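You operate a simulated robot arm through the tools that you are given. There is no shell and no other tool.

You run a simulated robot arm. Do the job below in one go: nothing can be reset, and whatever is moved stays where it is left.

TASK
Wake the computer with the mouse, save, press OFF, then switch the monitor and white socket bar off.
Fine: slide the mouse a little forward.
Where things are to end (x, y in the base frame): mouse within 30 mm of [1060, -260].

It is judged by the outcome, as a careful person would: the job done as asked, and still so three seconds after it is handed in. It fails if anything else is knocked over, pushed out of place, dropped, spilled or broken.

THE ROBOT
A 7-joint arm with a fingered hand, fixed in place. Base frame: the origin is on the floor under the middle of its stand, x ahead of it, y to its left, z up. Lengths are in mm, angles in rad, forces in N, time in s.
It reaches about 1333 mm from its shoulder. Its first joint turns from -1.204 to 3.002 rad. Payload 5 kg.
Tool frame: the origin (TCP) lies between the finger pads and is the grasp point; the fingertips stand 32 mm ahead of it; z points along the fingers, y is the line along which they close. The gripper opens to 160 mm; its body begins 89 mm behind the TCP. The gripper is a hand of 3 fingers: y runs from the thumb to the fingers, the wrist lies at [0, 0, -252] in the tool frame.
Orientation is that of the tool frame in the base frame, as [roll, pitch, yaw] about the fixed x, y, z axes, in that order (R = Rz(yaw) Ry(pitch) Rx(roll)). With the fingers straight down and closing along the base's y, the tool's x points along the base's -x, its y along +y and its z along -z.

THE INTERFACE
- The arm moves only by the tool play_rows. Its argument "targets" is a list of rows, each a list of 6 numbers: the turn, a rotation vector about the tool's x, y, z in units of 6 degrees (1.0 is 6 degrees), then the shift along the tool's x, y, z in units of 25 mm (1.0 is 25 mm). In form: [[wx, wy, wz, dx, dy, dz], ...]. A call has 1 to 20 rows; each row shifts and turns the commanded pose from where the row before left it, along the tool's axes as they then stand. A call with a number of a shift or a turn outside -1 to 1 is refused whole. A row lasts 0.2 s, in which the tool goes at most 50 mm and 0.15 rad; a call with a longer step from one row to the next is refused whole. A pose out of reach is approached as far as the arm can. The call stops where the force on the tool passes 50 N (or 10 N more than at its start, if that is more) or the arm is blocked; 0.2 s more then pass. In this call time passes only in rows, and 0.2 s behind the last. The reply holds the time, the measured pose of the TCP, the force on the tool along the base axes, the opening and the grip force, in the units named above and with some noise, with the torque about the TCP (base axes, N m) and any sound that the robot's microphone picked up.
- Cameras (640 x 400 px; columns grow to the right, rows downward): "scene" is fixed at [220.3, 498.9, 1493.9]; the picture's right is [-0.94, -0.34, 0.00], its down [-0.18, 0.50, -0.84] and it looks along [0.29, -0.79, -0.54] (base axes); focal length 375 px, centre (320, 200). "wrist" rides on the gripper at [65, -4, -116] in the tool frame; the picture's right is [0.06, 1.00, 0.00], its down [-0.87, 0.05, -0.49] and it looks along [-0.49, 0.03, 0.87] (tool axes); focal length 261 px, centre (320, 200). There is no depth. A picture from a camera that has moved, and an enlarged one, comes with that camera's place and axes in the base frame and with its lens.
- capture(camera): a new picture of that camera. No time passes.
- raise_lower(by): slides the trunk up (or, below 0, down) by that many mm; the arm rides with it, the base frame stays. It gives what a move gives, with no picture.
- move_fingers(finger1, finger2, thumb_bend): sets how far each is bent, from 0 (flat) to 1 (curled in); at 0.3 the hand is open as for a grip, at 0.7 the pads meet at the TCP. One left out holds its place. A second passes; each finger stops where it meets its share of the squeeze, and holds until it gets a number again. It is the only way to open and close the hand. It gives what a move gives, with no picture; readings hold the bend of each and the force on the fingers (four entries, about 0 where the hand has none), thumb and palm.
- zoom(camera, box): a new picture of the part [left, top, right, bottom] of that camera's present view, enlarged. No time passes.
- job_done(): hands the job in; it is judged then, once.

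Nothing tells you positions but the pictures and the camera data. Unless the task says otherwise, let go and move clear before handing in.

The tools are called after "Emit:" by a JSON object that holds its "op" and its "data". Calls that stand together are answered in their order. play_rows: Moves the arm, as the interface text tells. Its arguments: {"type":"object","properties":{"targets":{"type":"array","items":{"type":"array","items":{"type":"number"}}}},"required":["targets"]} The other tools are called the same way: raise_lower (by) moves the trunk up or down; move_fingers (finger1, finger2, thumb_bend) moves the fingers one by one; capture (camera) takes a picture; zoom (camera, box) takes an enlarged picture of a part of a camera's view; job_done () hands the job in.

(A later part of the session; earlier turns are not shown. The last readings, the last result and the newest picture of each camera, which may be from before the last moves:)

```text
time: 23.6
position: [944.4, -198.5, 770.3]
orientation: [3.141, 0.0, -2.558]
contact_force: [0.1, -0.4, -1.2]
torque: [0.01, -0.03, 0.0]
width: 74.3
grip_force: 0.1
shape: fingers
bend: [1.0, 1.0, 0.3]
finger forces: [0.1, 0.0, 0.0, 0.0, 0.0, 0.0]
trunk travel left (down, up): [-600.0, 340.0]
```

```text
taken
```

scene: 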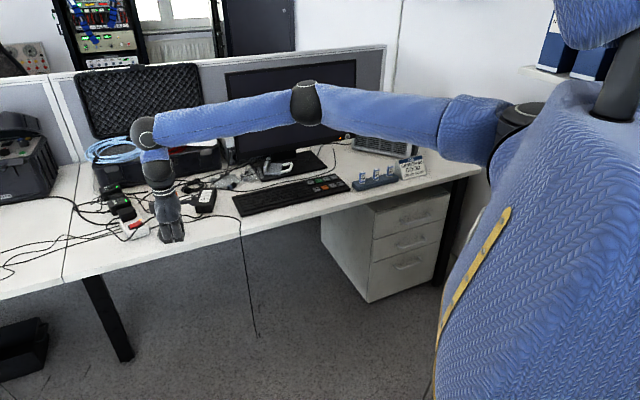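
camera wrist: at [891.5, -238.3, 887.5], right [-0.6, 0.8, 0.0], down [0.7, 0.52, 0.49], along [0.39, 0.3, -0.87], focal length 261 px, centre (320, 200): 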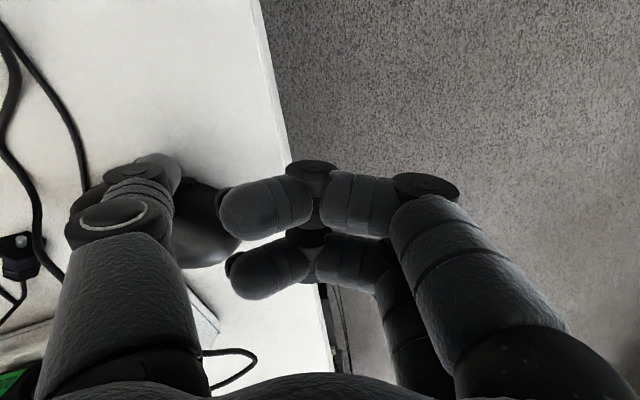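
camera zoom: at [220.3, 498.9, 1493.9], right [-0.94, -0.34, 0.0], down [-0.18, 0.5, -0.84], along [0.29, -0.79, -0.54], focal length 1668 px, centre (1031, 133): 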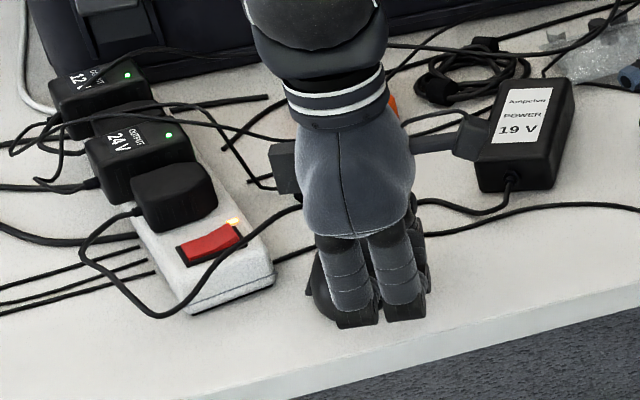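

Contact should be just about made. I'll nudge on in small steps and watch the gap to the bar.

Emit:
{"op": "play_rows", "data": {"targets": [[0, 0, 0, -0.116, -0.031, 0], [0, 0, 0, -0.116, -0.031, 0]]}}

Emit:
{"op": "zoom", "data": {"camera": "scene", "box": [120, 205, 200, 255]}}

Emit:
{"op": "zoom", "data": {"camera": "wrist", "box": [40, 130, 260, 330]}}

```text
time: 24.2
position: [948.7, -197.5, 772.1]
orientation: [3.14, 0.0, -2.557]
contact_force: [0.0, 0.5, -0.2]
torque: [0.04, -0.01, 0.0]
width: 74.5
grip_force: 0.0
shape: fingers
bend: [1.0, 1.0, 0.3]
finger forces: [0.0, 0.0, 0.0, 0.0, 0.2, 0.1]
trunk travel left (down, up): [-600.0, 340.0]
```

```text
8.00 times, centred on (160, 230) of scene
camera zoom: at [220.3, 498.9, 1493.9], right [-0.94, -0.34, 0.0], down [-0.18, 0.5, -0.84], along [0.29, -0.79, -0.54], focal length 3002 px, centre (1600, -40)
```

zoom: 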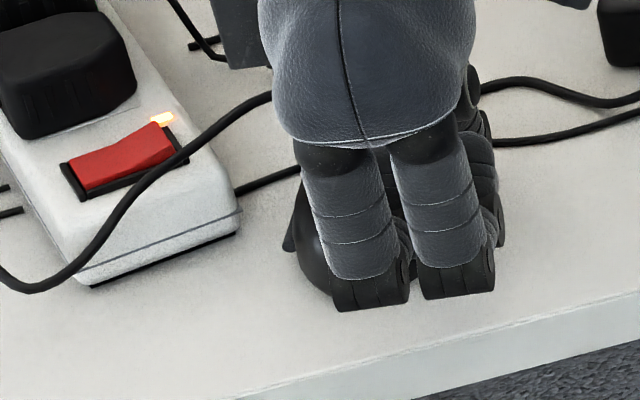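

```text
2.00 times, centred on (150, 230) of wrist
camera zoom: at [896.9, -236.3, 888.0], right [-0.6, 0.8, 0.0], down [0.69, 0.53, 0.49], along [0.39, 0.3, -0.87], focal length 521 px, centre (660, 140)
```

zoom: 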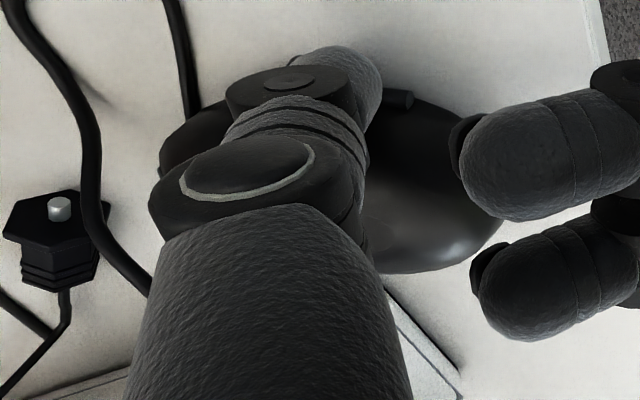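

The mouse's left edge has shifted about 5 mm left. I'll continue about 9 mm more, keeping clear of the bar.

Emit:
{"op": "play_rows", "data": {"targets": [[0, 0, 0, -0.116, -0.031, 0], [0, 0, 0, -0.116, -0.031, 0], [0, 0, 0, -0.116, -0.031, 0]]}}

Emit:
{"op": "zoom", "data": {"camera": "scene", "box": [120, 205, 200, 255]}}

Emit:
{"op": "capture", "data": {"camera": "scene"}}

```text
time: 25.0
position: [957.7, -194.8, 772.6]
orientation: [3.142, 0.001, -2.558]
contact_force: [-0.4, -0.4, -0.8]
torque: [0.02, -0.01, -0.02]
width: 74.5
grip_force: 0.0
shape: fingers
bend: [1.0, 1.0, 0.3]
finger forces: [0.0, 0.0, 0.1, 0.0, 0.4, 0.0]
trunk travel left (down, up): [-600.0, 340.0]
```

```text
8.00 times, centred on (160, 230) of scene
camera zoom: at [220.3, 498.9, 1493.9], right [-0.94, -0.34, 0.0], down [-0.18, 0.5, -0.84], along [0.29, -0.79, -0.54], focal length 3002 px, centre (1600, -40)
```

zoom: 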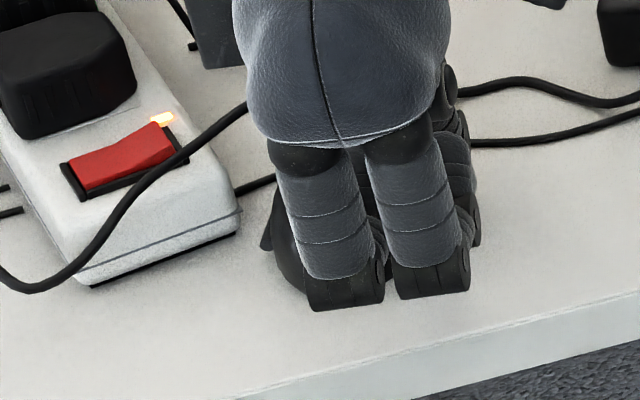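

```text
taken
```

scene: 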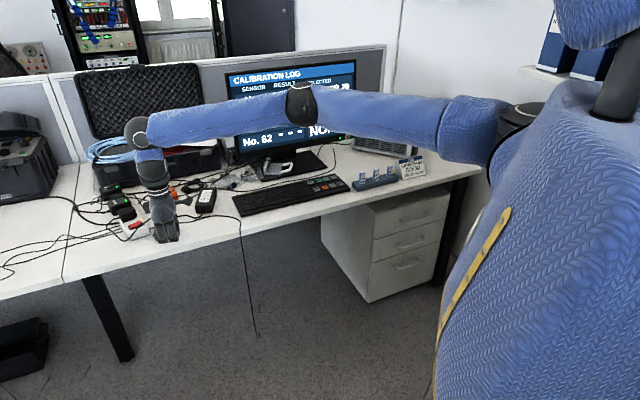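

The screen woke up showing a calibration log, and the mouse is now about [1046, -259]. I'll back the thumb off, rise, and read the screen.

Emit:
{"op": "play_rows", "data": {"targets": [[0, 0, 0, 0.5, 0.1, 0], [0, 0, 0, 0.6, 0.1, 0], [0, 0, 0, 0, 0, -0.9], [0, 0, 0, 0, 0, -0.9], [0, 0, 0, 0, 0, -0.9], [0, 0, 0, 0, 0, -0.9], [0, 0, 0, 0, 0, -0.9], [0, 0, 0, 0, 0, -0.9], [0, 0, 0, 0, 0, -0.9], [0, 0, 0, 0, 0, -0.9], [0, 0, 0, 0, 0, -0.9], [0, 0, 0, 0, 0, -0.9], [0, 0, 0, 0, 0, -0.9], [0, 0, 0, 0, 0, -0.9]]}}

Emit:
{"op": "zoom", "data": {"camera": "scene", "box": [110, 200, 190, 250]}}

Emit:
{"op": "zoom", "data": {"camera": "scene", "box": [210, 50, 370, 160]}}

Emit:
{"op": "capture", "data": {"camera": "wrist"}}

```text
time: 28.0
position: [932.3, -204.1, 1043.3]
orientation: [-3.141, -0.001, -2.556]
contact_force: [-0.7, 0.1, -0.3]
torque: [0.01, -0.02, 0.03]
width: 74.6
grip_force: 0.0
shape: fingers
bend: [1.0, 1.0, 0.3]
finger forces: [0.1, 0.1, 0.1, 0.1, 0.1, 0.1]
trunk travel left (down, up): [-600.0, 340.0]
```

```text
8.00 times, centred on (150, 225) of scene
camera zoom: at [220.3, 498.9, 1493.9], right [-0.94, -0.34, 0.0], down [-0.18, 0.5, -0.84], along [0.29, -0.79, -0.54], focal length 3002 px, centre (1680, 0)
```

zoom: 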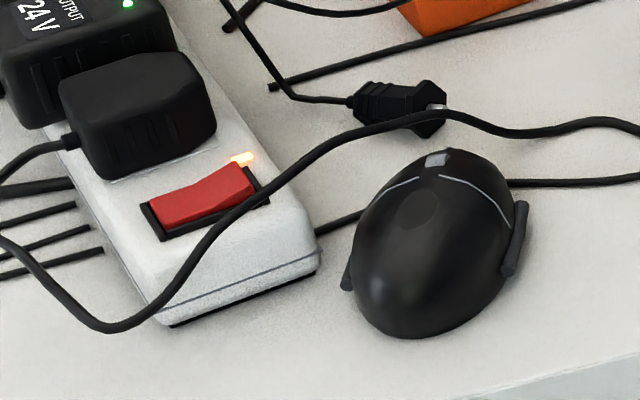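

```text
3.64 times, centred on (290, 105) of scene
camera zoom: at [220.3, 498.9, 1493.9], right [-0.94, -0.34, 0.0], down [-0.18, 0.5, -0.84], along [0.29, -0.79, -0.54], focal length 1364 px, centre (429, 546)
```

zoom: 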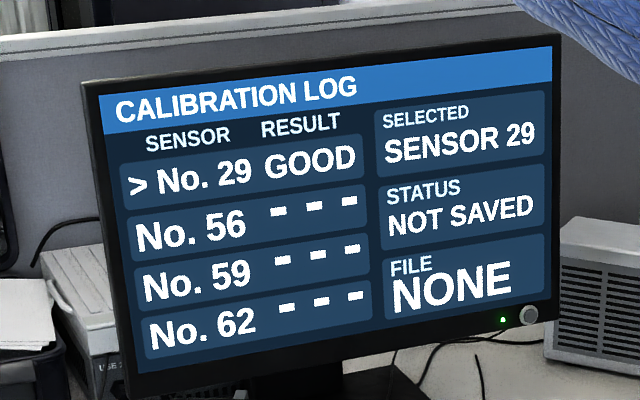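

```text
taken
camera wrist: at [880.2, -243.4, 1159.5], right [-0.6, 0.8, 0.0], down [0.69, 0.52, 0.49], along [0.39, 0.3, -0.87], focal length 261 px, centre (320, 200)
```

wrist: 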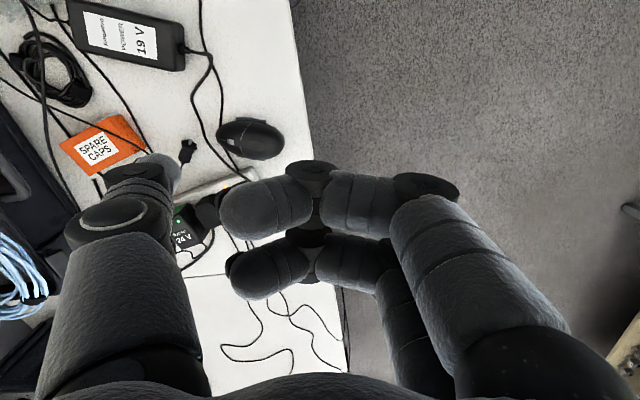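

Wake worked: the screen shows sensor 29, "NOT SAVED", and the mouse is about 17 mm from its target point. Next is SAVE at about [649, -747]; I'll carry the hand there at height in two stages.

Emit:
{"op": "play_rows", "data": {"targets": [[0, 0, 0, 0.974, -0.371, 0], [0, 0, 0, 0.974, -0.371, 0], [0, 0, 0, 0.974, -0.371, 0], [0, 0, 0, 0.974, -0.371, 0], [0, 0, 0, 0.974, -0.371, 0], [0, 0, 0, 0.974, -0.371, 0], [0, 0, 0, 0.974, -0.371, 0], [0, 0, 0, 0.974, -0.371, 0], [0, 0, 0, 0.974, -0.371, 0], [0, 0, 0, 0.974, -0.371, 0], [0, 0, 0, 0.974, -0.371, 0]]}}

Emit:
{"op": "capture", "data": {"camera": "scene"}}

Emit:
{"op": "capture", "data": {"camera": "wrist"}}

```text
time: 30.4
position: [764.9, -438.6, 1042.6]
orientation: [3.142, -0.001, -2.556]
contact_force: [1.0, -0.1, 0.0]
torque: [0.03, -0.02, -0.01]
width: 74.1
grip_force: 0.1
shape: fingers
bend: [1.0, 1.0, 0.3]
finger forces: [0.0, 0.1, 0.1, 0.0, 0.1, 0.0]
trunk travel left (down, up): [-600.0, 340.0]
```

```text
taken
```

scene: 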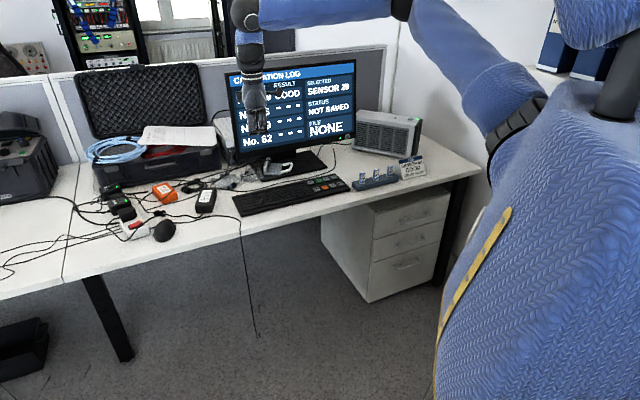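

```text
taken
camera wrist: at [713.0, -477.7, 1158.9], right [-0.6, 0.8, 0.0], down [0.69, 0.53, 0.49], along [0.39, 0.3, -0.87], focal length 261 px, centre (320, 200)
```

wrist: 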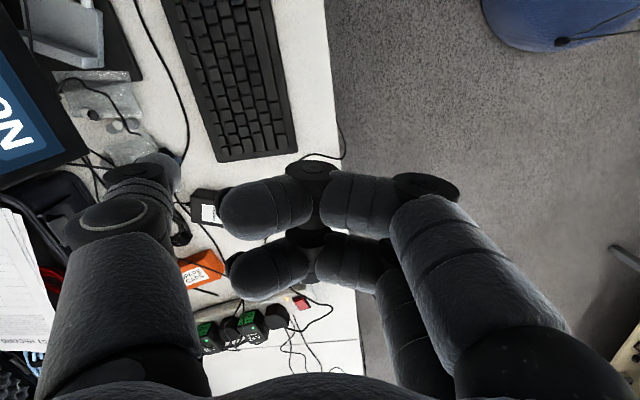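

All clear; the monitor stands well behind the hand. I'll continue to hover over the SAVE key.

Emit:
{"op": "play_rows", "data": {"targets": [[0, 0, 0, 0.974, -0.371, 0], [0, 0, 0, 0.974, -0.371, 0], [0, 0, 0, 0.974, -0.371, 0], [0, 0, 0, 0.974, -0.371, 0], [0, 0, 0, 0.974, -0.371, 0], [0, 0, 0, 0.974, -0.371, 0], [0, 0, 0, 0.974, -0.371, 0], [0, 0, 0, 0.974, -0.371, 0], [0, 0, 0, 0.974, -0.371, 0], [0, 0, 0, 0.974, -0.371, 0]]}}

Emit:
{"op": "capture", "data": {"camera": "scene"}}

Emit:
{"op": "capture", "data": {"camera": "wrist"}}

```text
time: 32.6
position: [645.8, -632.6, 1020.0]
orientation: [-3.141, 0.002, -2.557]
contact_force: [1.0, -0.9, -0.5]
torque: [0.04, -0.01, -0.01]
width: 74.3
grip_force: 0.0
shape: fingers
bend: [1.0, 1.0, 0.3]
finger forces: [0.0, 0.0, 0.0, 0.0, 0.1, 0.1]
out of reach, approached as far as the arm can: row 9, 10
trunk travel left (down, up): [-600.0, 340.0]
```

```text
taken
```

scene: 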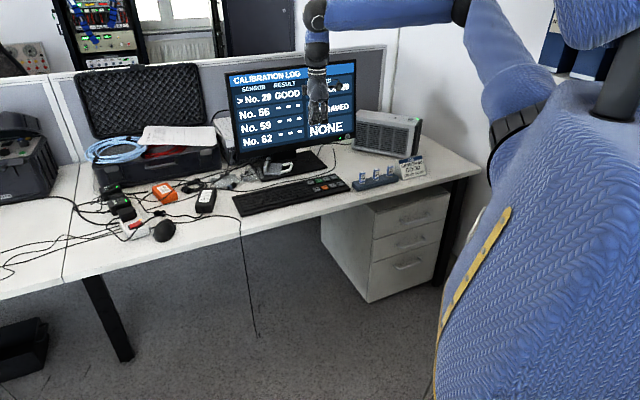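

```text
taken
camera wrist: at [592.8, -672.7, 1136.4], right [-0.6, 0.8, 0.0], down [0.69, 0.52, 0.49], along [0.39, 0.3, -0.87], focal length 261 px, centre (320, 200)
```

wrist: 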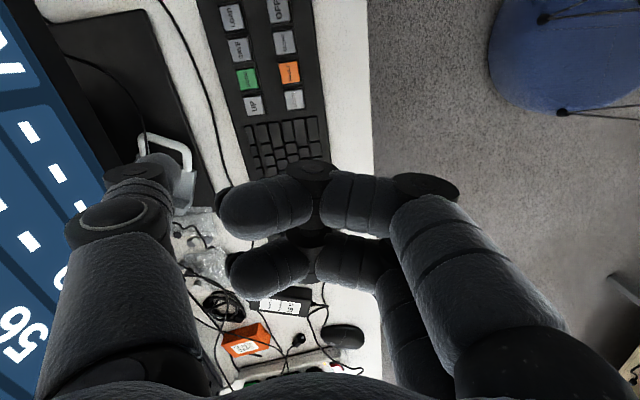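

The last rows ran out of reach — the arm is folded too tightly here. I'll step back slightly and raise the trunk, so the arm can stretch more downwards.

Emit:
{"op": "play_rows", "data": {"targets": [[0, 0, 0, -0.974, 0.371, 0], [0, 0, 0, -0.974, 0.371, 0], [0, 0, 0, -0.974, 0.371, 0]]}}

Emit:
{"op": "raise_lower", "data": {"by": 200}}

Emit:
{"op": "capture", "data": {"camera": "scene"}}

```text
time: 33.4
position: [691.4, -567.0, 1020.0]
orientation: [-3.142, -0.002, -2.557]
contact_force: [-0.5, -0.1, 0.2]
torque: [-0.01, 0.01, 0.01]
width: 74.2
grip_force: 0.0
shape: fingers
bend: [1.0, 1.0, 0.3]
finger forces: [0.1, 0.0, 0.0, 0.0, 0.1, 0.0]
trunk travel left (down, up): [-600.0, 340.0]
```

```text
time: 35.6
position: [691.7, -568.7, 1220.5]
orientation: [-3.141, 0.001, -2.558]
contact_force: [-0.5, -0.4, -1.0]
torque: [0.01, -0.02, -0.03]
width: 74.4
grip_force: 0.0
shape: fingers
bend: [1.0, 1.0, 0.3]
finger forces: [0.1, 0.1, 0.0, 0.0, 0.1, 0.0]
trunk travel left (down, up): [-800.0, 140.0]
```

```text
taken
```

scene: 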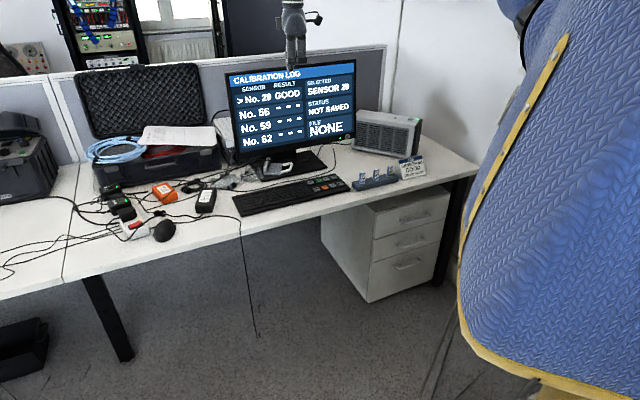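

The trunk is up 200 mm; the hand hangs in front of the monitor with clearance. I'll lower the arm again and then move over the SAVE key.

Emit:
{"op": "play_rows", "data": {"targets": [[0, 0, 0, 0, 0, 0.9], [0, 0, 0, 0, 0, 0.9], [0, 0, 0, 0, 0, 0.9], [0, 0, 0, 0, 0, 0.9], [0, 0, 0, 0, 0, 0.9], [0, 0, 0, 0, 0, 0.9], [0, 0, 0, 0, 0, 0.9], [0, 0, 0, 0, 0, 0.9], [0, 0, 0, 0, 0, 0.9], [0, 0, 0, 0, 0, 0.9], [0, 0, 0, 0.894, -0.219, 0], [0, 0, 0, 0.894, -0.219, 0], [0, 0, 0, 0.894, -0.219, 0], [0, 0, 0, 0.894, -0.219, 0], [0, 0, 0, 0.894, -0.219, 0], [0, 0, 0, 0.894, -0.219, 0]]}}

Emit:
{"op": "capture", "data": {"camera": "scene"}}

Emit:
{"op": "capture", "data": {"camera": "wrist"}}

```text
time: 39.0
position: [597.6, -670.9, 996.4]
orientation: [3.141, 0.0, -2.558]
contact_force: [-0.3, 0.1, -0.1]
torque: [-0.02, -0.02, -0.01]
width: 74.2
grip_force: 0.0
shape: fingers
bend: [1.0, 1.0, 0.3]
finger forces: [0.0, 0.1, 0.0, 0.0, 0.0, 0.1]
trunk travel left (down, up): [-800.0, 140.0]
```

```text
taken
```

scene: 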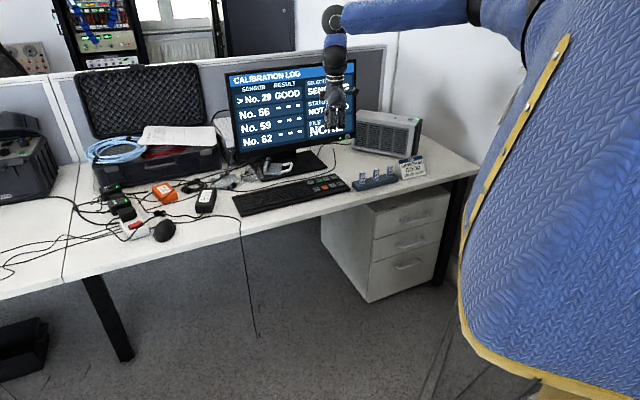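

```text
taken
camera wrist: at [545.8, -709.6, 1112.3], right [-0.6, 0.8, 0.0], down [0.69, 0.52, 0.49], along [0.39, 0.3, -0.87], focal length 261 px, centre (320, 200)
```

wrist: 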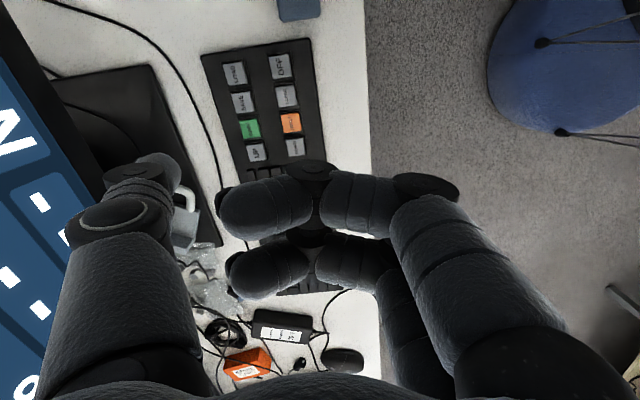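

That reached the spot and the keys are well in view. I'll zoom in to measure SAVE and OFF precisely.

Emit:
{"op": "zoom", "data": {"camera": "wrist", "box": [190, 30, 350, 180]}}

Emit:
{"op": "zoom", "data": {"camera": "scene", "box": [300, 168, 356, 203]}}

```text
2.67 times, centred on (270, 105) of wrist
camera zoom: at [545.8, -709.6, 1112.3], right [-0.6, 0.8, 0.0], down [0.69, 0.52, 0.49], along [0.39, 0.3, -0.87], focal length 695 px, centre (453, 453)
```

zoom: 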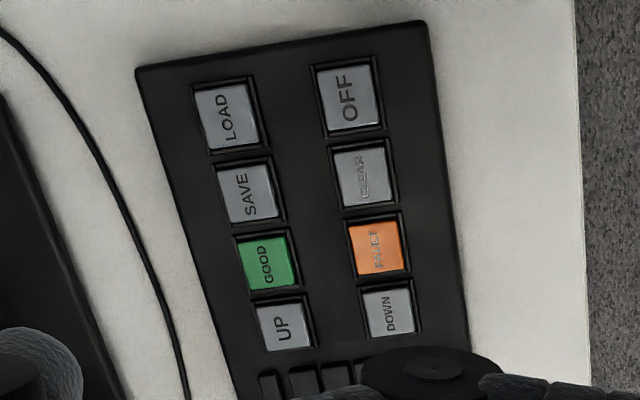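

```text
11.43 times, centred on (328, 186) of scene
camera zoom: at [220.3, 498.9, 1493.9], right [-0.94, -0.34, 0.0], down [-0.18, 0.5, -0.84], along [0.29, -0.79, -0.54], focal length 4288 px, centre (229, 366)
```

zoom: 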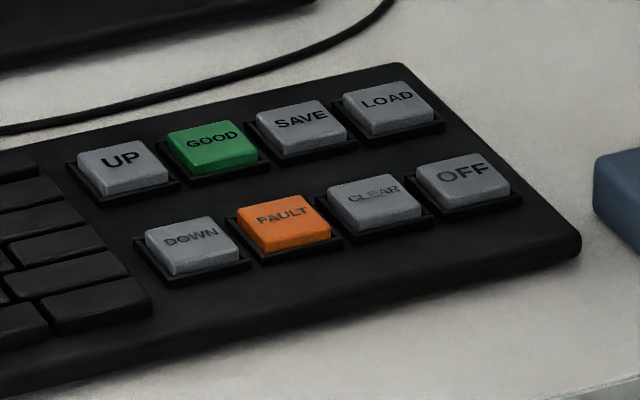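

SAVE is at about [650, -756, 755] and OFF at about [584, -738, 755], with 32 mm key spacing. I'll lower the thumb to about 20 mm above SAVE and check alignment from both cameras.

Emit:
{"op": "play_rows", "data": {"targets": [[0, 0, 0, 0.128, -0.316, 0], [0, 0, 0, 0, 0, 0.837], [0, 0, 0, 0, 0, 0.837], [0, 0, 0, 0, 0, 0.837], [0, 0, 0, 0, 0, 0.837], [0, 0, 0, 0, 0, 0.837], [0, 0, 0, 0, 0, 0.837], [0, 0, 0, 0, 0, 0.837], [0, 0, 0, 0, 0, 0.837], [0, 0, 0, 0, 0, 0.837]]}}

Emit:
{"op": "zoom", "data": {"camera": "scene", "box": [290, 140, 370, 205]}}

Emit:
{"op": "capture", "data": {"camera": "wrist"}}

Emit:
{"op": "zoom", "data": {"camera": "wrist", "box": [50, 60, 250, 240]}}

```text
time: 41.2
position: [599.6, -680.1, 806.9]
orientation: [3.141, 0.0, -2.558]
contact_force: [-0.2, 0.2, -1.0]
torque: [0.02, 0.01, -0.02]
width: 74.2
grip_force: 0.1
shape: fingers
bend: [1.0, 1.0, 0.3]
finger forces: [0.0, 0.1, 0.0, 0.1, 0.0, 0.1]
trunk travel left (down, up): [-800.0, 140.0]
```

```text
6.15 times, centred on (330, 172) of scene
camera zoom: at [220.3, 498.9, 1493.9], right [-0.94, -0.34, 0.0], down [-0.18, 0.5, -0.84], along [0.29, -0.79, -0.54], focal length 2309 px, centre (258, 369)
```

zoom: 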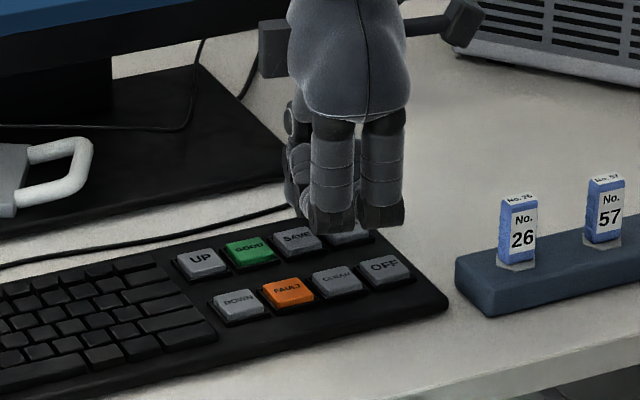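

```text
taken
camera wrist: at [547.4, -719.5, 922.3], right [-0.6, 0.8, 0.0], down [0.69, 0.52, 0.49], along [0.39, 0.3, -0.87], focal length 261 px, centre (320, 200)
```

wrist: 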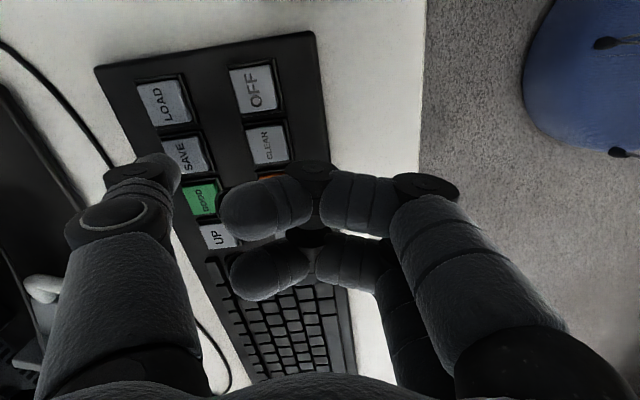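

```text
2.22 times, centred on (150, 150) of wrist
camera zoom: at [547.4, -719.5, 922.3], right [-0.6, 0.8, 0.0], down [0.69, 0.52, 0.49], along [0.39, 0.3, -0.87], focal length 579 px, centre (698, 311)
```

zoom: 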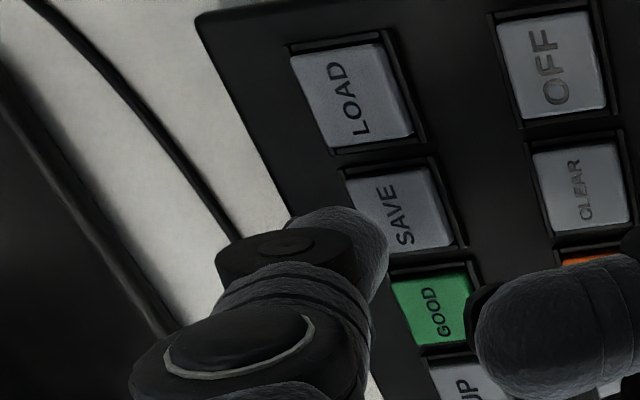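

The thumb tip lines up over SAVE in the wrist view (predicted touchdown point within about 2 mm of the key centre). I'll press down in small steps.

Emit:
{"op": "play_rows", "data": {"targets": [[0, 0, 0, 0, 0, 0.2], [0, 0, 0, 0, 0, 0.2], [0, 0, 0, 0, 0, 0.2], [0, 0, 0, 0, 0, 0.1], [0, 0, 0, 0, 0, 0.1], [0, 0, 0, 0, 0, 0.06]]}}

Emit:
{"op": "zoom", "data": {"camera": "scene", "box": [220, 60, 370, 200]}}

Emit:
{"op": "zoom", "data": {"camera": "wrist", "box": [50, 60, 250, 240]}}

```text
time: 42.6
position: [599.4, -678.7, 786.0]
orientation: [3.141, 0.0, -2.556]
contact_force: [0.3, 0.4, 0.0]
torque: [0.03, 0.04, 0.02]
width: 74.3
grip_force: 0.2
shape: fingers
bend: [1.0, 1.0, 0.3]
finger forces: [0.0, 0.0, 0.0, 0.1, 0.0, 0.0]
trunk travel left (down, up): [-800.0, 140.0]
```

```text
2.86 times, centred on (295, 130) of scene
camera zoom: at [220.3, 498.9, 1493.9], right [-0.94, -0.34, 0.0], down [-0.18, 0.5, -0.84], along [0.29, -0.79, -0.54], focal length 1072 px, centre (391, 400)
```

zoom: 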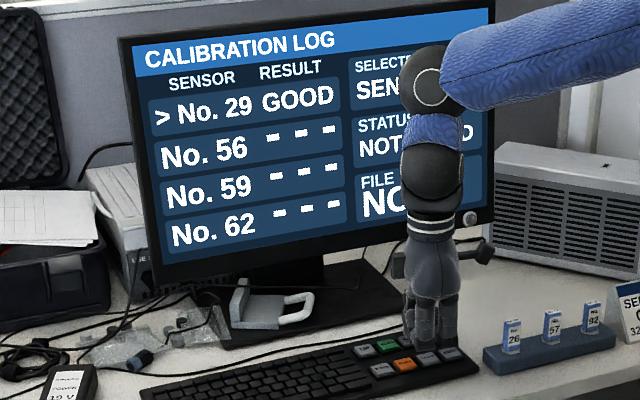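

```text
2.22 times, centred on (150, 150) of wrist
camera zoom: at [547.5, -717.9, 902.9], right [-0.6, 0.8, 0.0], down [0.69, 0.52, 0.49], along [0.39, 0.3, -0.87], focal length 579 px, centre (698, 311)
```

zoom: 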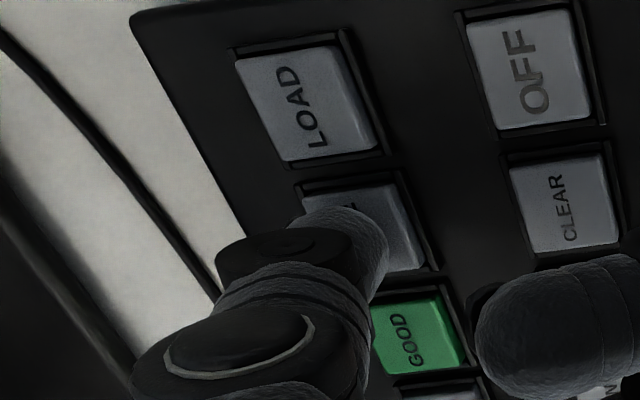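

No force yet, so the key top is a little lower than estimated. I'll continue down in 2 mm steps.

Emit:
{"op": "play_rows", "data": {"targets": [[0, 0, 0, 0, 0, 0.08], [0, 0, 0, 0, 0, 0.08]]}}

Emit:
{"op": "zoom", "data": {"camera": "scene", "box": [220, 60, 370, 200]}}

```text
time: 43.2
position: [601.3, -678.4, 783.2]
orientation: [3.141, 0.0, -2.557]
contact_force: [0.9, 0.1, 0.4]
torque: [-0.03, -0.03, -0.01]
width: 74.2
grip_force: 0.0
shape: fingers
bend: [1.0, 1.0, 0.3]
finger forces: [0.1, 0.1, 0.0, 0.0, 0.1, 0.0]
trunk travel left (down, up): [-800.0, 140.0]
```

```text
2.86 times, centred on (295, 130) of scene
camera zoom: at [220.3, 498.9, 1493.9], right [-0.94, -0.34, 0.0], down [-0.18, 0.5, -0.84], along [0.29, -0.79, -0.54], focal length 1072 px, centre (391, 400)
```

zoom: 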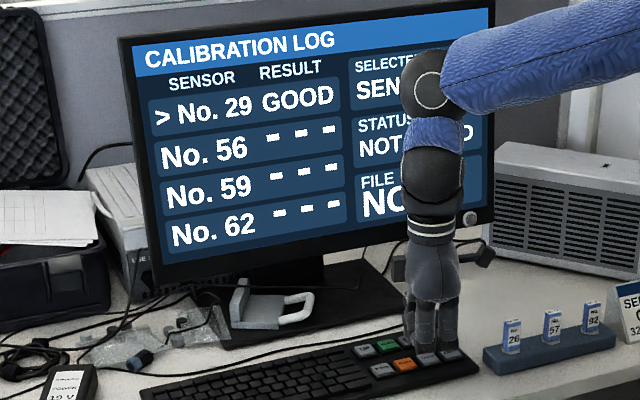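

Still no contact at TCP z = 783. I'll keep lowering in 2 mm steps and watch the thumb force.

Emit:
{"op": "play_rows", "data": {"targets": [[0, 0, 0, 0, 0, 0.08], [0, 0, 0, 0, 0, 0.08]]}}

Emit:
{"op": "zoom", "data": {"camera": "wrist", "box": [50, 60, 250, 240]}}

Emit:
{"op": "zoom", "data": {"camera": "scene", "box": [305, 150, 365, 200]}}

```text
time: 43.8
position: [599.0, -678.0, 779.4]
orientation: [-3.141, -0.001, -2.557]
contact_force: [-0.7, 0.5, 2.6]
torque: [-0.16, -0.12, 0.05]
width: 74.6
grip_force: 1.1
shape: fingers
bend: [1.0, 1.0, 0.3]
finger forces: [0.0, 0.0, 0.0, 0.0, 2.2, 0.1]
trunk travel left (down, up): [-800.0, 140.0]
heard: click
```

```text
2.22 times, centred on (150, 150) of wrist
camera zoom: at [546.4, -717.7, 894.6], right [-0.6, 0.8, 0.0], down [0.69, 0.52, 0.49], along [0.39, 0.3, -0.87], focal length 579 px, centre (698, 311)
```

zoom: 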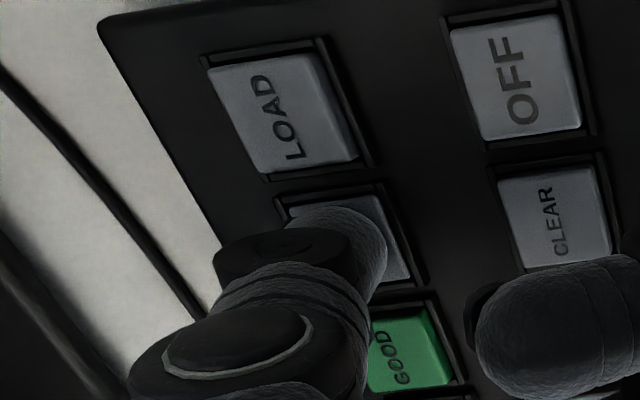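

```text
8.00 times, centred on (335, 175) of scene
camera zoom: at [220.3, 498.9, 1493.9], right [-0.94, -0.34, 0.0], down [-0.18, 0.5, -0.84], along [0.29, -0.79, -0.54], focal length 3002 px, centre (200, 400)
```

zoom: 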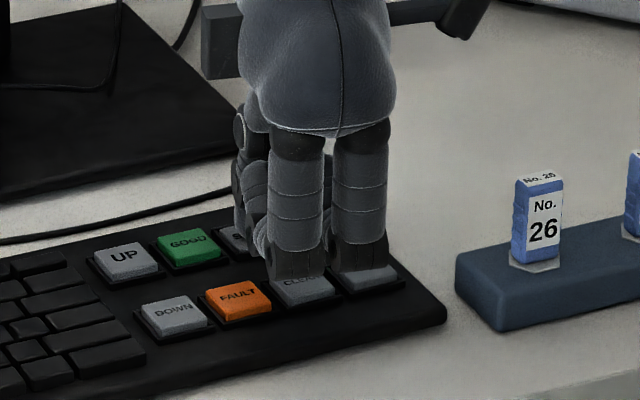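

A click was heard, so SAVE was pressed. I'll lift off and read the screen.

Emit:
{"op": "play_rows", "data": {"targets": [[0, 0, 0, 0, 0, -0.4], [0, 0, 0, 0, 0, -0.8], [0, 0, 0, 0, 0, -0.8]]}}

Emit:
{"op": "zoom", "data": {"camera": "scene", "box": [220, 60, 370, 200]}}

Emit:
{"op": "zoom", "data": {"camera": "wrist", "box": [50, 30, 350, 230]}}

```text
time: 44.6
position: [599.0, -680.2, 830.0]
orientation: [-3.141, 0.001, -2.557]
contact_force: [0.1, -0.5, -0.4]
torque: [0.0, -0.03, 0.0]
width: 74.5
grip_force: 0.1
shape: fingers
bend: [1.0, 1.0, 0.3]
finger forces: [0.0, 0.1, 0.1, 0.0, 0.1, 0.1]
trunk travel left (down, up): [-800.0, 140.0]
```

```text
2.86 times, centred on (295, 130) of scene
camera zoom: at [220.3, 498.9, 1493.9], right [-0.94, -0.34, 0.0], down [-0.18, 0.5, -0.84], along [0.29, -0.79, -0.54], focal length 1072 px, centre (391, 400)
```

zoom: 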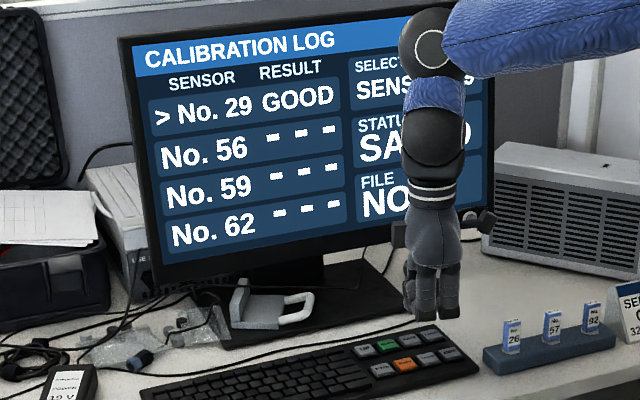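

```text
2.00 times, centred on (200, 130) of wrist
camera zoom: at [546.9, -718.0, 945.3], right [-0.6, 0.8, 0.0], down [0.69, 0.52, 0.49], along [0.39, 0.3, -0.87], focal length 521 px, centre (560, 340)
```

zoom: 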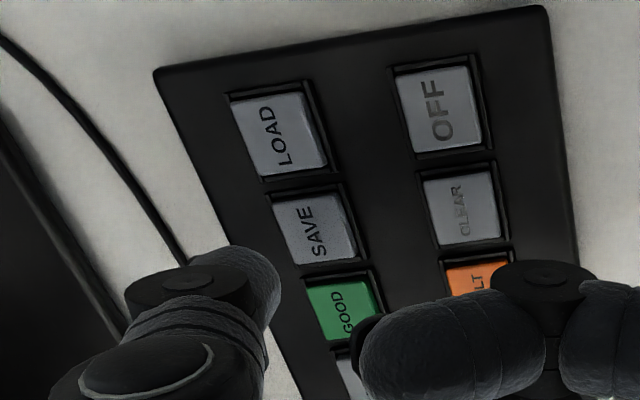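

The status now reads SAVED. OFF lies (-66, +17.5) mm from SAVE; I'll move the thumb over it at this height.

Emit:
{"op": "play_rows", "data": {"targets": [[0, 0, 0, 0.605, 0.68, 0], [0, 0, 0, 0.605, 0.68, 0], [0, 0, 0, 0.605, 0.68, 0]]}}

Emit:
{"op": "capture", "data": {"camera": "wrist"}}

Emit:
{"op": "zoom", "data": {"camera": "wrist", "box": [50, 60, 250, 240]}}

Emit:
{"op": "zoom", "data": {"camera": "scene", "box": [220, 60, 370, 200]}}

```text
time: 45.4
position: [533.5, -659.6, 830.4]
orientation: [3.141, -0.001, -2.557]
contact_force: [-0.5, -0.7, 0.6]
torque: [0.02, -0.01, 0.02]
width: 74.5
grip_force: 0.1
shape: fingers
bend: [1.0, 1.0, 0.3]
finger forces: [0.0, 0.1, 0.0, 0.0, 0.0, 0.0]
trunk travel left (down, up): [-800.0, 140.0]
```

```text
taken
camera wrist: at [480.4, -699.1, 946.0], right [-0.6, 0.8, 0.0], down [0.69, 0.52, 0.49], along [0.39, 0.3, -0.87], focal length 261 px, centre (320, 200)
```

wrist: 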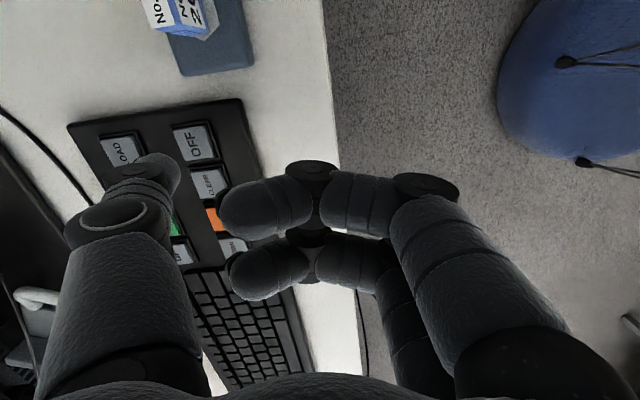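

```text
2.22 times, centred on (150, 150) of wrist
camera zoom: at [480.4, -699.1, 946.0], right [-0.6, 0.8, 0.0], down [0.69, 0.52, 0.49], along [0.39, 0.3, -0.87], focal length 579 px, centre (698, 311)
```

zoom: 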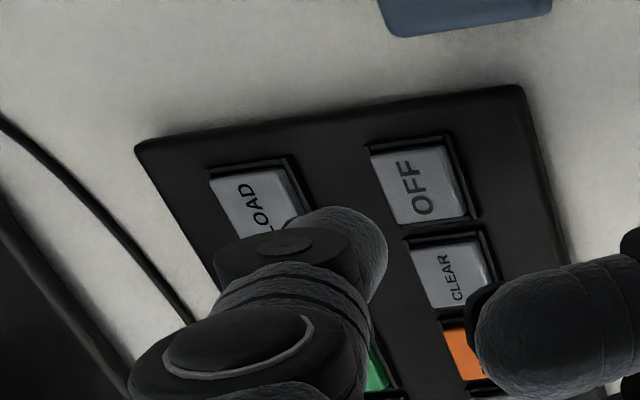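

```text
2.86 times, centred on (295, 130) of scene
camera zoom: at [220.3, 498.9, 1493.9], right [-0.94, -0.34, 0.0], down [-0.18, 0.5, -0.84], along [0.29, -0.79, -0.54], focal length 1072 px, centre (391, 400)
```

zoom: 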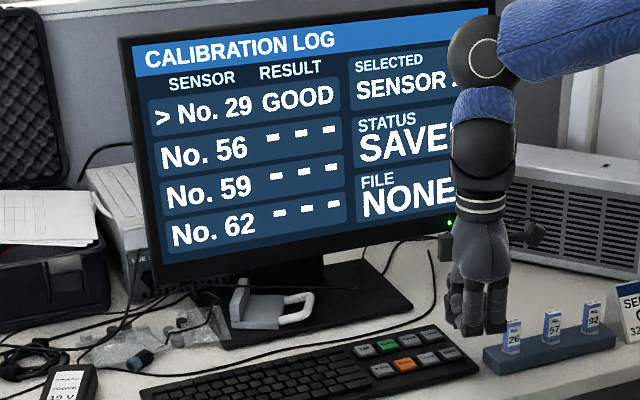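

SAVED is confirmed. The OFF touchdown would be about 5 mm off-centre, so I'll correct that and lower to just above the key.

Emit:
{"op": "play_rows", "data": {"targets": [[0, 0, 0, 0, -0.19, 0], [0, 0, 0, 0, 0, 0.7], [0, 0, 0, 0, 0, 0.7]]}}

Emit:
{"op": "zoom", "data": {"camera": "wrist", "box": [50, 60, 250, 240]}}

Emit:
{"op": "zoom", "data": {"camera": "scene", "box": [305, 150, 385, 205]}}

```text
time: 46.2
position: [535.1, -665.1, 793.7]
orientation: [3.141, -0.001, -2.557]
contact_force: [-0.9, -0.9, 0.3]
torque: [0.01, 0.01, 0.0]
width: 74.4
grip_force: 0.0
shape: fingers
bend: [1.0, 1.0, 0.3]
finger forces: [0.0, 0.0, 0.0, 0.0, 0.0, 0.0]
trunk travel left (down, up): [-800.0, 140.0]
```

```text
2.22 times, centred on (150, 150) of wrist
camera zoom: at [483.7, -704.8, 909.3], right [-0.6, 0.8, 0.0], down [0.69, 0.52, 0.49], along [0.39, 0.3, -0.87], focal length 579 px, centre (698, 311)
```

zoom: 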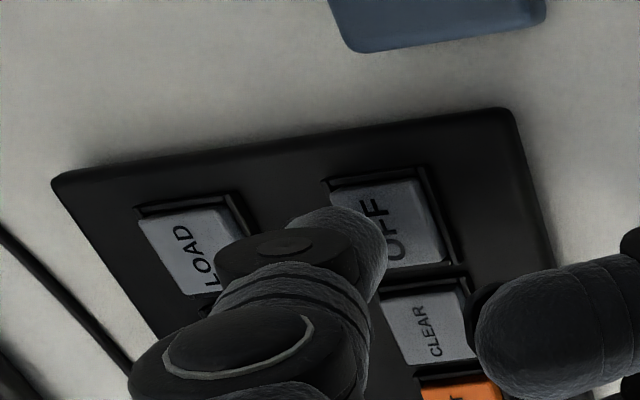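

```text
7.27 times, centred on (345, 178) of scene
camera zoom: at [220.3, 498.9, 1493.9], right [-0.94, -0.34, 0.0], down [-0.18, 0.5, -0.84], along [0.29, -0.79, -0.54], focal length 2729 px, centre (138, 364)
```

zoom: 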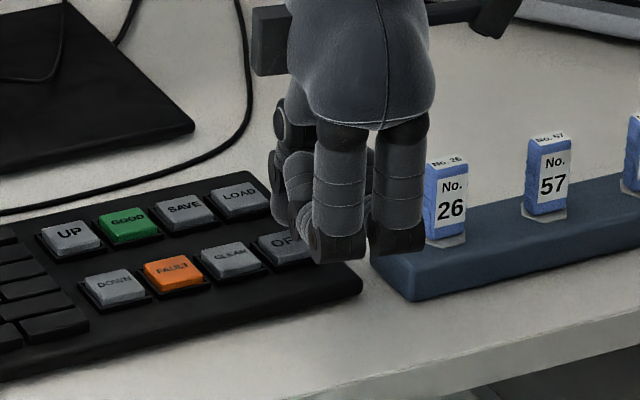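

Touchdown is now predicted within 2 mm of the OFF key's centre. Pressing in small steps.

Emit:
{"op": "play_rows", "data": {"targets": [[0, 0, 0, 0, 0, 0.2], [0, 0, 0, 0, 0, 0.2], [0, 0, 0, 0, 0, 0.1], [0, 0, 0, 0, 0, 0.08]]}}

Emit:
{"op": "zoom", "data": {"camera": "scene", "box": [220, 60, 370, 200]}}

```text
time: 47.2
position: [536.5, -665.3, 780.0]
orientation: [3.141, 0.0, -2.555]
contact_force: [0.4, -1.0, 1.3]
torque: [-0.1, -0.06, -0.06]
width: 74.6
grip_force: 1.0
shape: fingers
bend: [1.0, 1.0, 0.3]
finger forces: [0.1, 0.0, 0.0, 0.0, 1.2, 0.1]
trunk travel left (down, up): [-800.0, 140.0]
heard: click
```

```text
2.86 times, centred on (295, 130) of scene
camera zoom: at [220.3, 498.9, 1493.9], right [-0.94, -0.34, 0.0], down [-0.18, 0.5, -0.84], along [0.29, -0.79, -0.54], focal length 1072 px, centre (391, 400)
```

zoom: 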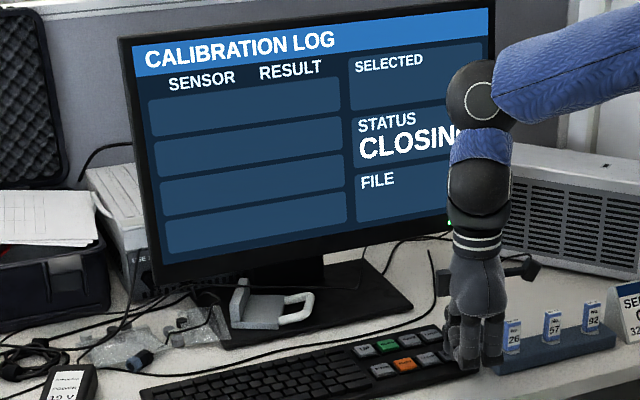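

OFF was pressed with a click and the screen shows "CLOSING". I'll lift off and let it finish shutting down while I get a look at the monitor button.

Emit:
{"op": "play_rows", "data": {"targets": [[0, 0, 0, 0, 0, -0.4], [0, 0, 0, 0, 0, -0.9], [0, 0, 0, 0, 0, -0.9], [0, 0, 0, 0, 0, -0.9], [0, 0, 0, 0, 0, -0.9], [0, 0, 0, 0, 0, -0.9], [0, 0, 0, 0, 0, -0.9], [0, 0, 0, 0, 0, -0.6]]}}

Emit:
{"op": "capture", "data": {"camera": "scene"}}

Emit:
{"op": "capture", "data": {"camera": "wrist"}}

Emit:
{"op": "zoom", "data": {"camera": "scene", "box": [220, 60, 370, 200]}}

```text
time: 49.0
position: [535.7, -664.8, 939.2]
orientation: [3.141, -0.001, -2.557]
contact_force: [0.8, -0.1, 0.3]
torque: [0.03, -0.03, 0.01]
width: 74.5
grip_force: 0.0
shape: fingers
bend: [1.0, 1.0, 0.3]
finger forces: [0.1, 0.1, 0.1, 0.1, 0.0, 0.0]
trunk travel left (down, up): [-800.0, 140.0]
```

```text
taken
```

scene: 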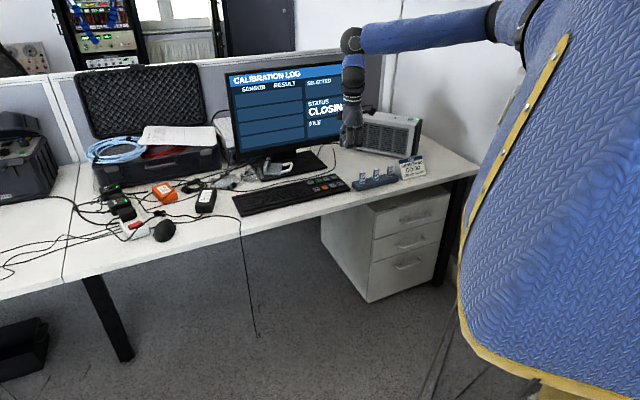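

```text
taken
camera wrist: at [482.8, -704.7, 1055.4], right [-0.6, 0.8, 0.0], down [0.7, 0.52, 0.49], along [0.39, 0.3, -0.87], focal length 261 px, centre (320, 200)
```

wrist: 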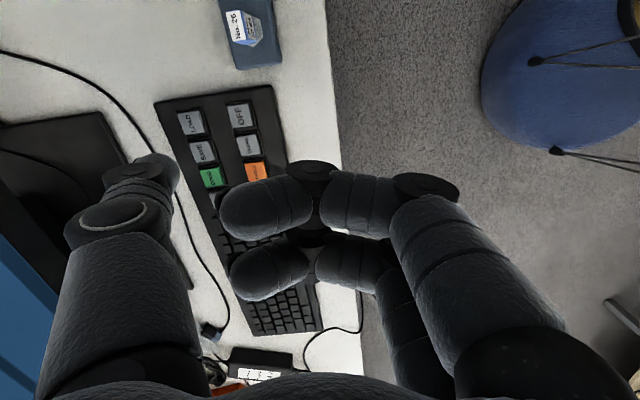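

```text
2.86 times, centred on (295, 130) of scene
camera zoom: at [220.3, 498.9, 1493.9], right [-0.94, -0.34, 0.0], down [-0.18, 0.5, -0.84], along [0.29, -0.79, -0.54], focal length 1072 px, centre (391, 400)
```

zoom: 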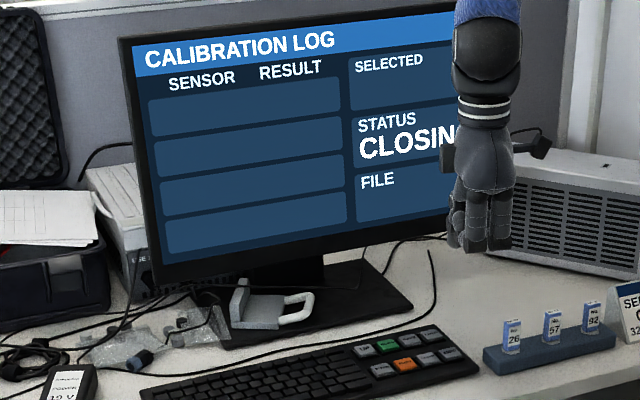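

It still says CLOSING. Meanwhile I'll bring the hand to about 120 mm in front of the monitor button, well above the sample rack, to see the button in the wrist camera.

Emit:
{"op": "play_rows", "data": {"targets": [[0, 0, 0, 0.655, -0.822, 0], [0, 0, 0, 0.655, -0.822, 0], [0, 0, 0, 0.655, -0.822, 0], [0, 0, 0, 0.655, -0.822, 0], [0, 0, 0, 0.655, -0.822, 0], [0, 0, 0, 0.655, -0.822, 0]]}}

Emit:
{"op": "capture", "data": {"camera": "wrist"}}

Emit:
{"op": "capture", "data": {"camera": "scene"}}

```text
time: 50.4
position: [520.7, -823.6, 938.0]
orientation: [3.141, 0.0, -2.558]
contact_force: [-0.5, -0.5, 0.8]
torque: [0.0, -0.01, 0.04]
width: 74.6
grip_force: 0.0
shape: fingers
bend: [1.0, 1.0, 0.3]
finger forces: [0.1, 0.0, 0.1, 0.0, 0.0, 0.0]
trunk travel left (down, up): [-800.0, 140.0]
```

```text
taken
camera wrist: at [469.2, -863.0, 1054.8], right [-0.6, 0.8, 0.0], down [0.69, 0.52, 0.49], along [0.39, 0.3, -0.87], focal length 261 px, centre (320, 200)
```

wrist: 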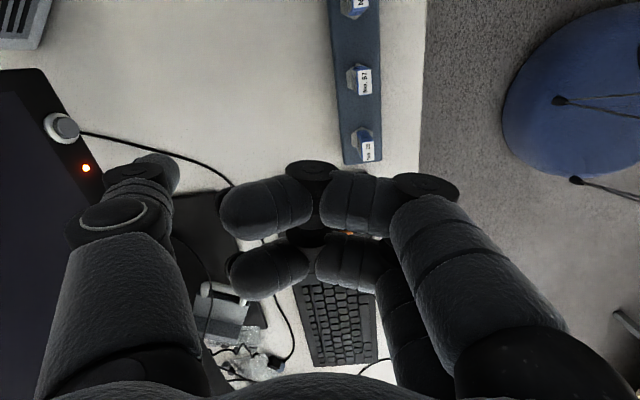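

```text
taken
```

scene: 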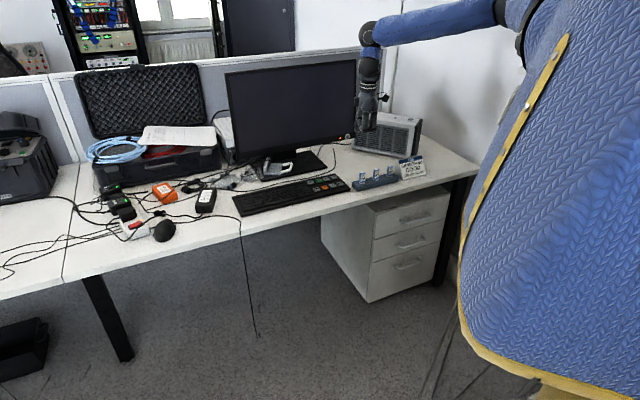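

The computer has shut down (screen dark, LED orange standby) and the monitor button is visible in the wrist view. I'll zoom to triangulate it.

Emit:
{"op": "zoom", "data": {"camera": "wrist", "box": [0, 60, 160, 220]}}

Emit:
{"op": "zoom", "data": {"camera": "scene", "box": [320, 100, 400, 150]}}

```text
2.50 times, centred on (80, 140) of wrist
camera zoom: at [469.2, -863.0, 1054.8], right [-0.6, 0.8, 0.0], down [0.69, 0.52, 0.49], along [0.39, 0.3, -0.87], focal length 652 px, centre (920, 350)
```

zoom: 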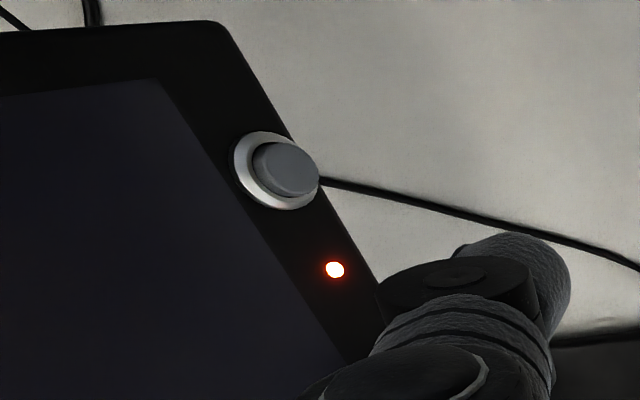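

```text
8.00 times, centred on (360, 125) of scene
camera zoom: at [220.3, 498.9, 1493.9], right [-0.94, -0.34, 0.0], down [-0.18, 0.5, -0.84], along [0.29, -0.79, -0.54], focal length 3002 px, centre (0, 800)
```

zoom: 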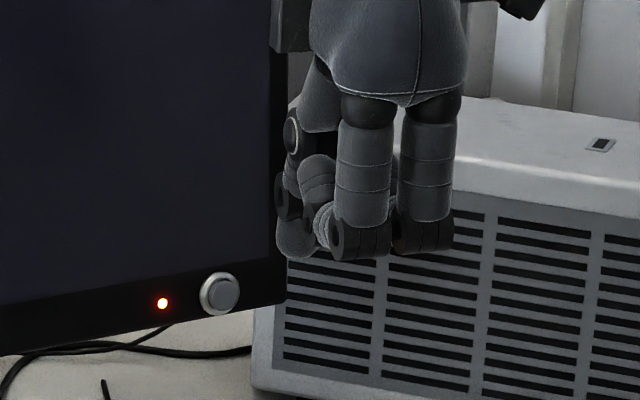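

The button cap triangulates to [633, -993, 844] on a bezel facing roughly 45°. I'll splay the thumb to 0.15 so its tip leads when pushing forward, and check its new tip position.

Emit:
{"op": "move_fingers", "data": {"thumb_bend": 0.15}}

Emit:
{"op": "zoom", "data": {"camera": "wrist", "box": [0, 60, 240, 260]}}

Emit:
{"op": "zoom", "data": {"camera": "scene", "box": [320, 100, 400, 150]}}

```text
time: 51.4
position: [521.5, -822.7, 938.6]
orientation: [3.142, 0.0, -2.556]
contact_force: [0.5, 0.5, 0.3]
torque: [-0.02, -0.04, -0.03]
width: 81.7
grip_force: 0.0
shape: fingers
bend: [1.0, 1.0, 0.15]
finger forces: [0.1, 0.1, 0.0, 0.1, 0.1, 0.0]
trunk travel left (down, up): [-800.0, 140.0]
```

```text
2.00 times, centred on (120, 160) of wrist
camera zoom: at [469.3, -862.5, 1055.2], right [-0.6, 0.8, 0.0], down [0.7, 0.52, 0.49], along [0.39, 0.3, -0.87], focal length 521 px, centre (720, 280)
```

zoom: 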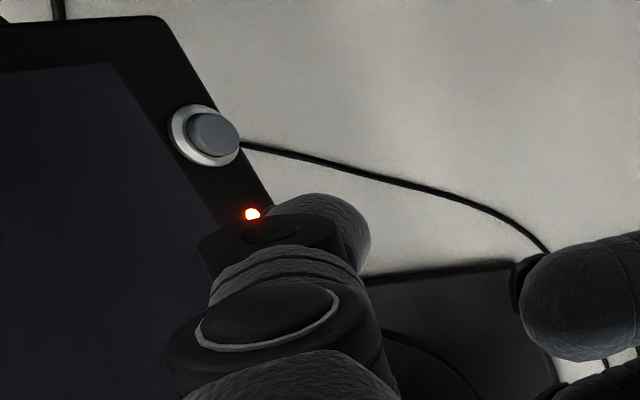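

```text
8.00 times, centred on (360, 125) of scene
camera zoom: at [220.3, 498.9, 1493.9], right [-0.94, -0.34, 0.0], down [-0.18, 0.5, -0.84], along [0.29, -0.79, -0.54], focal length 3002 px, centre (0, 800)
```

zoom: 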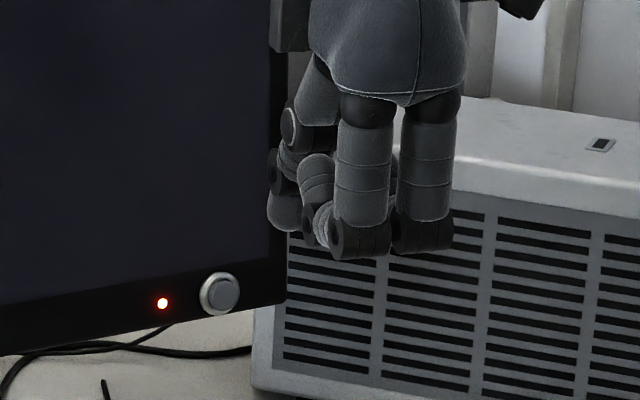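

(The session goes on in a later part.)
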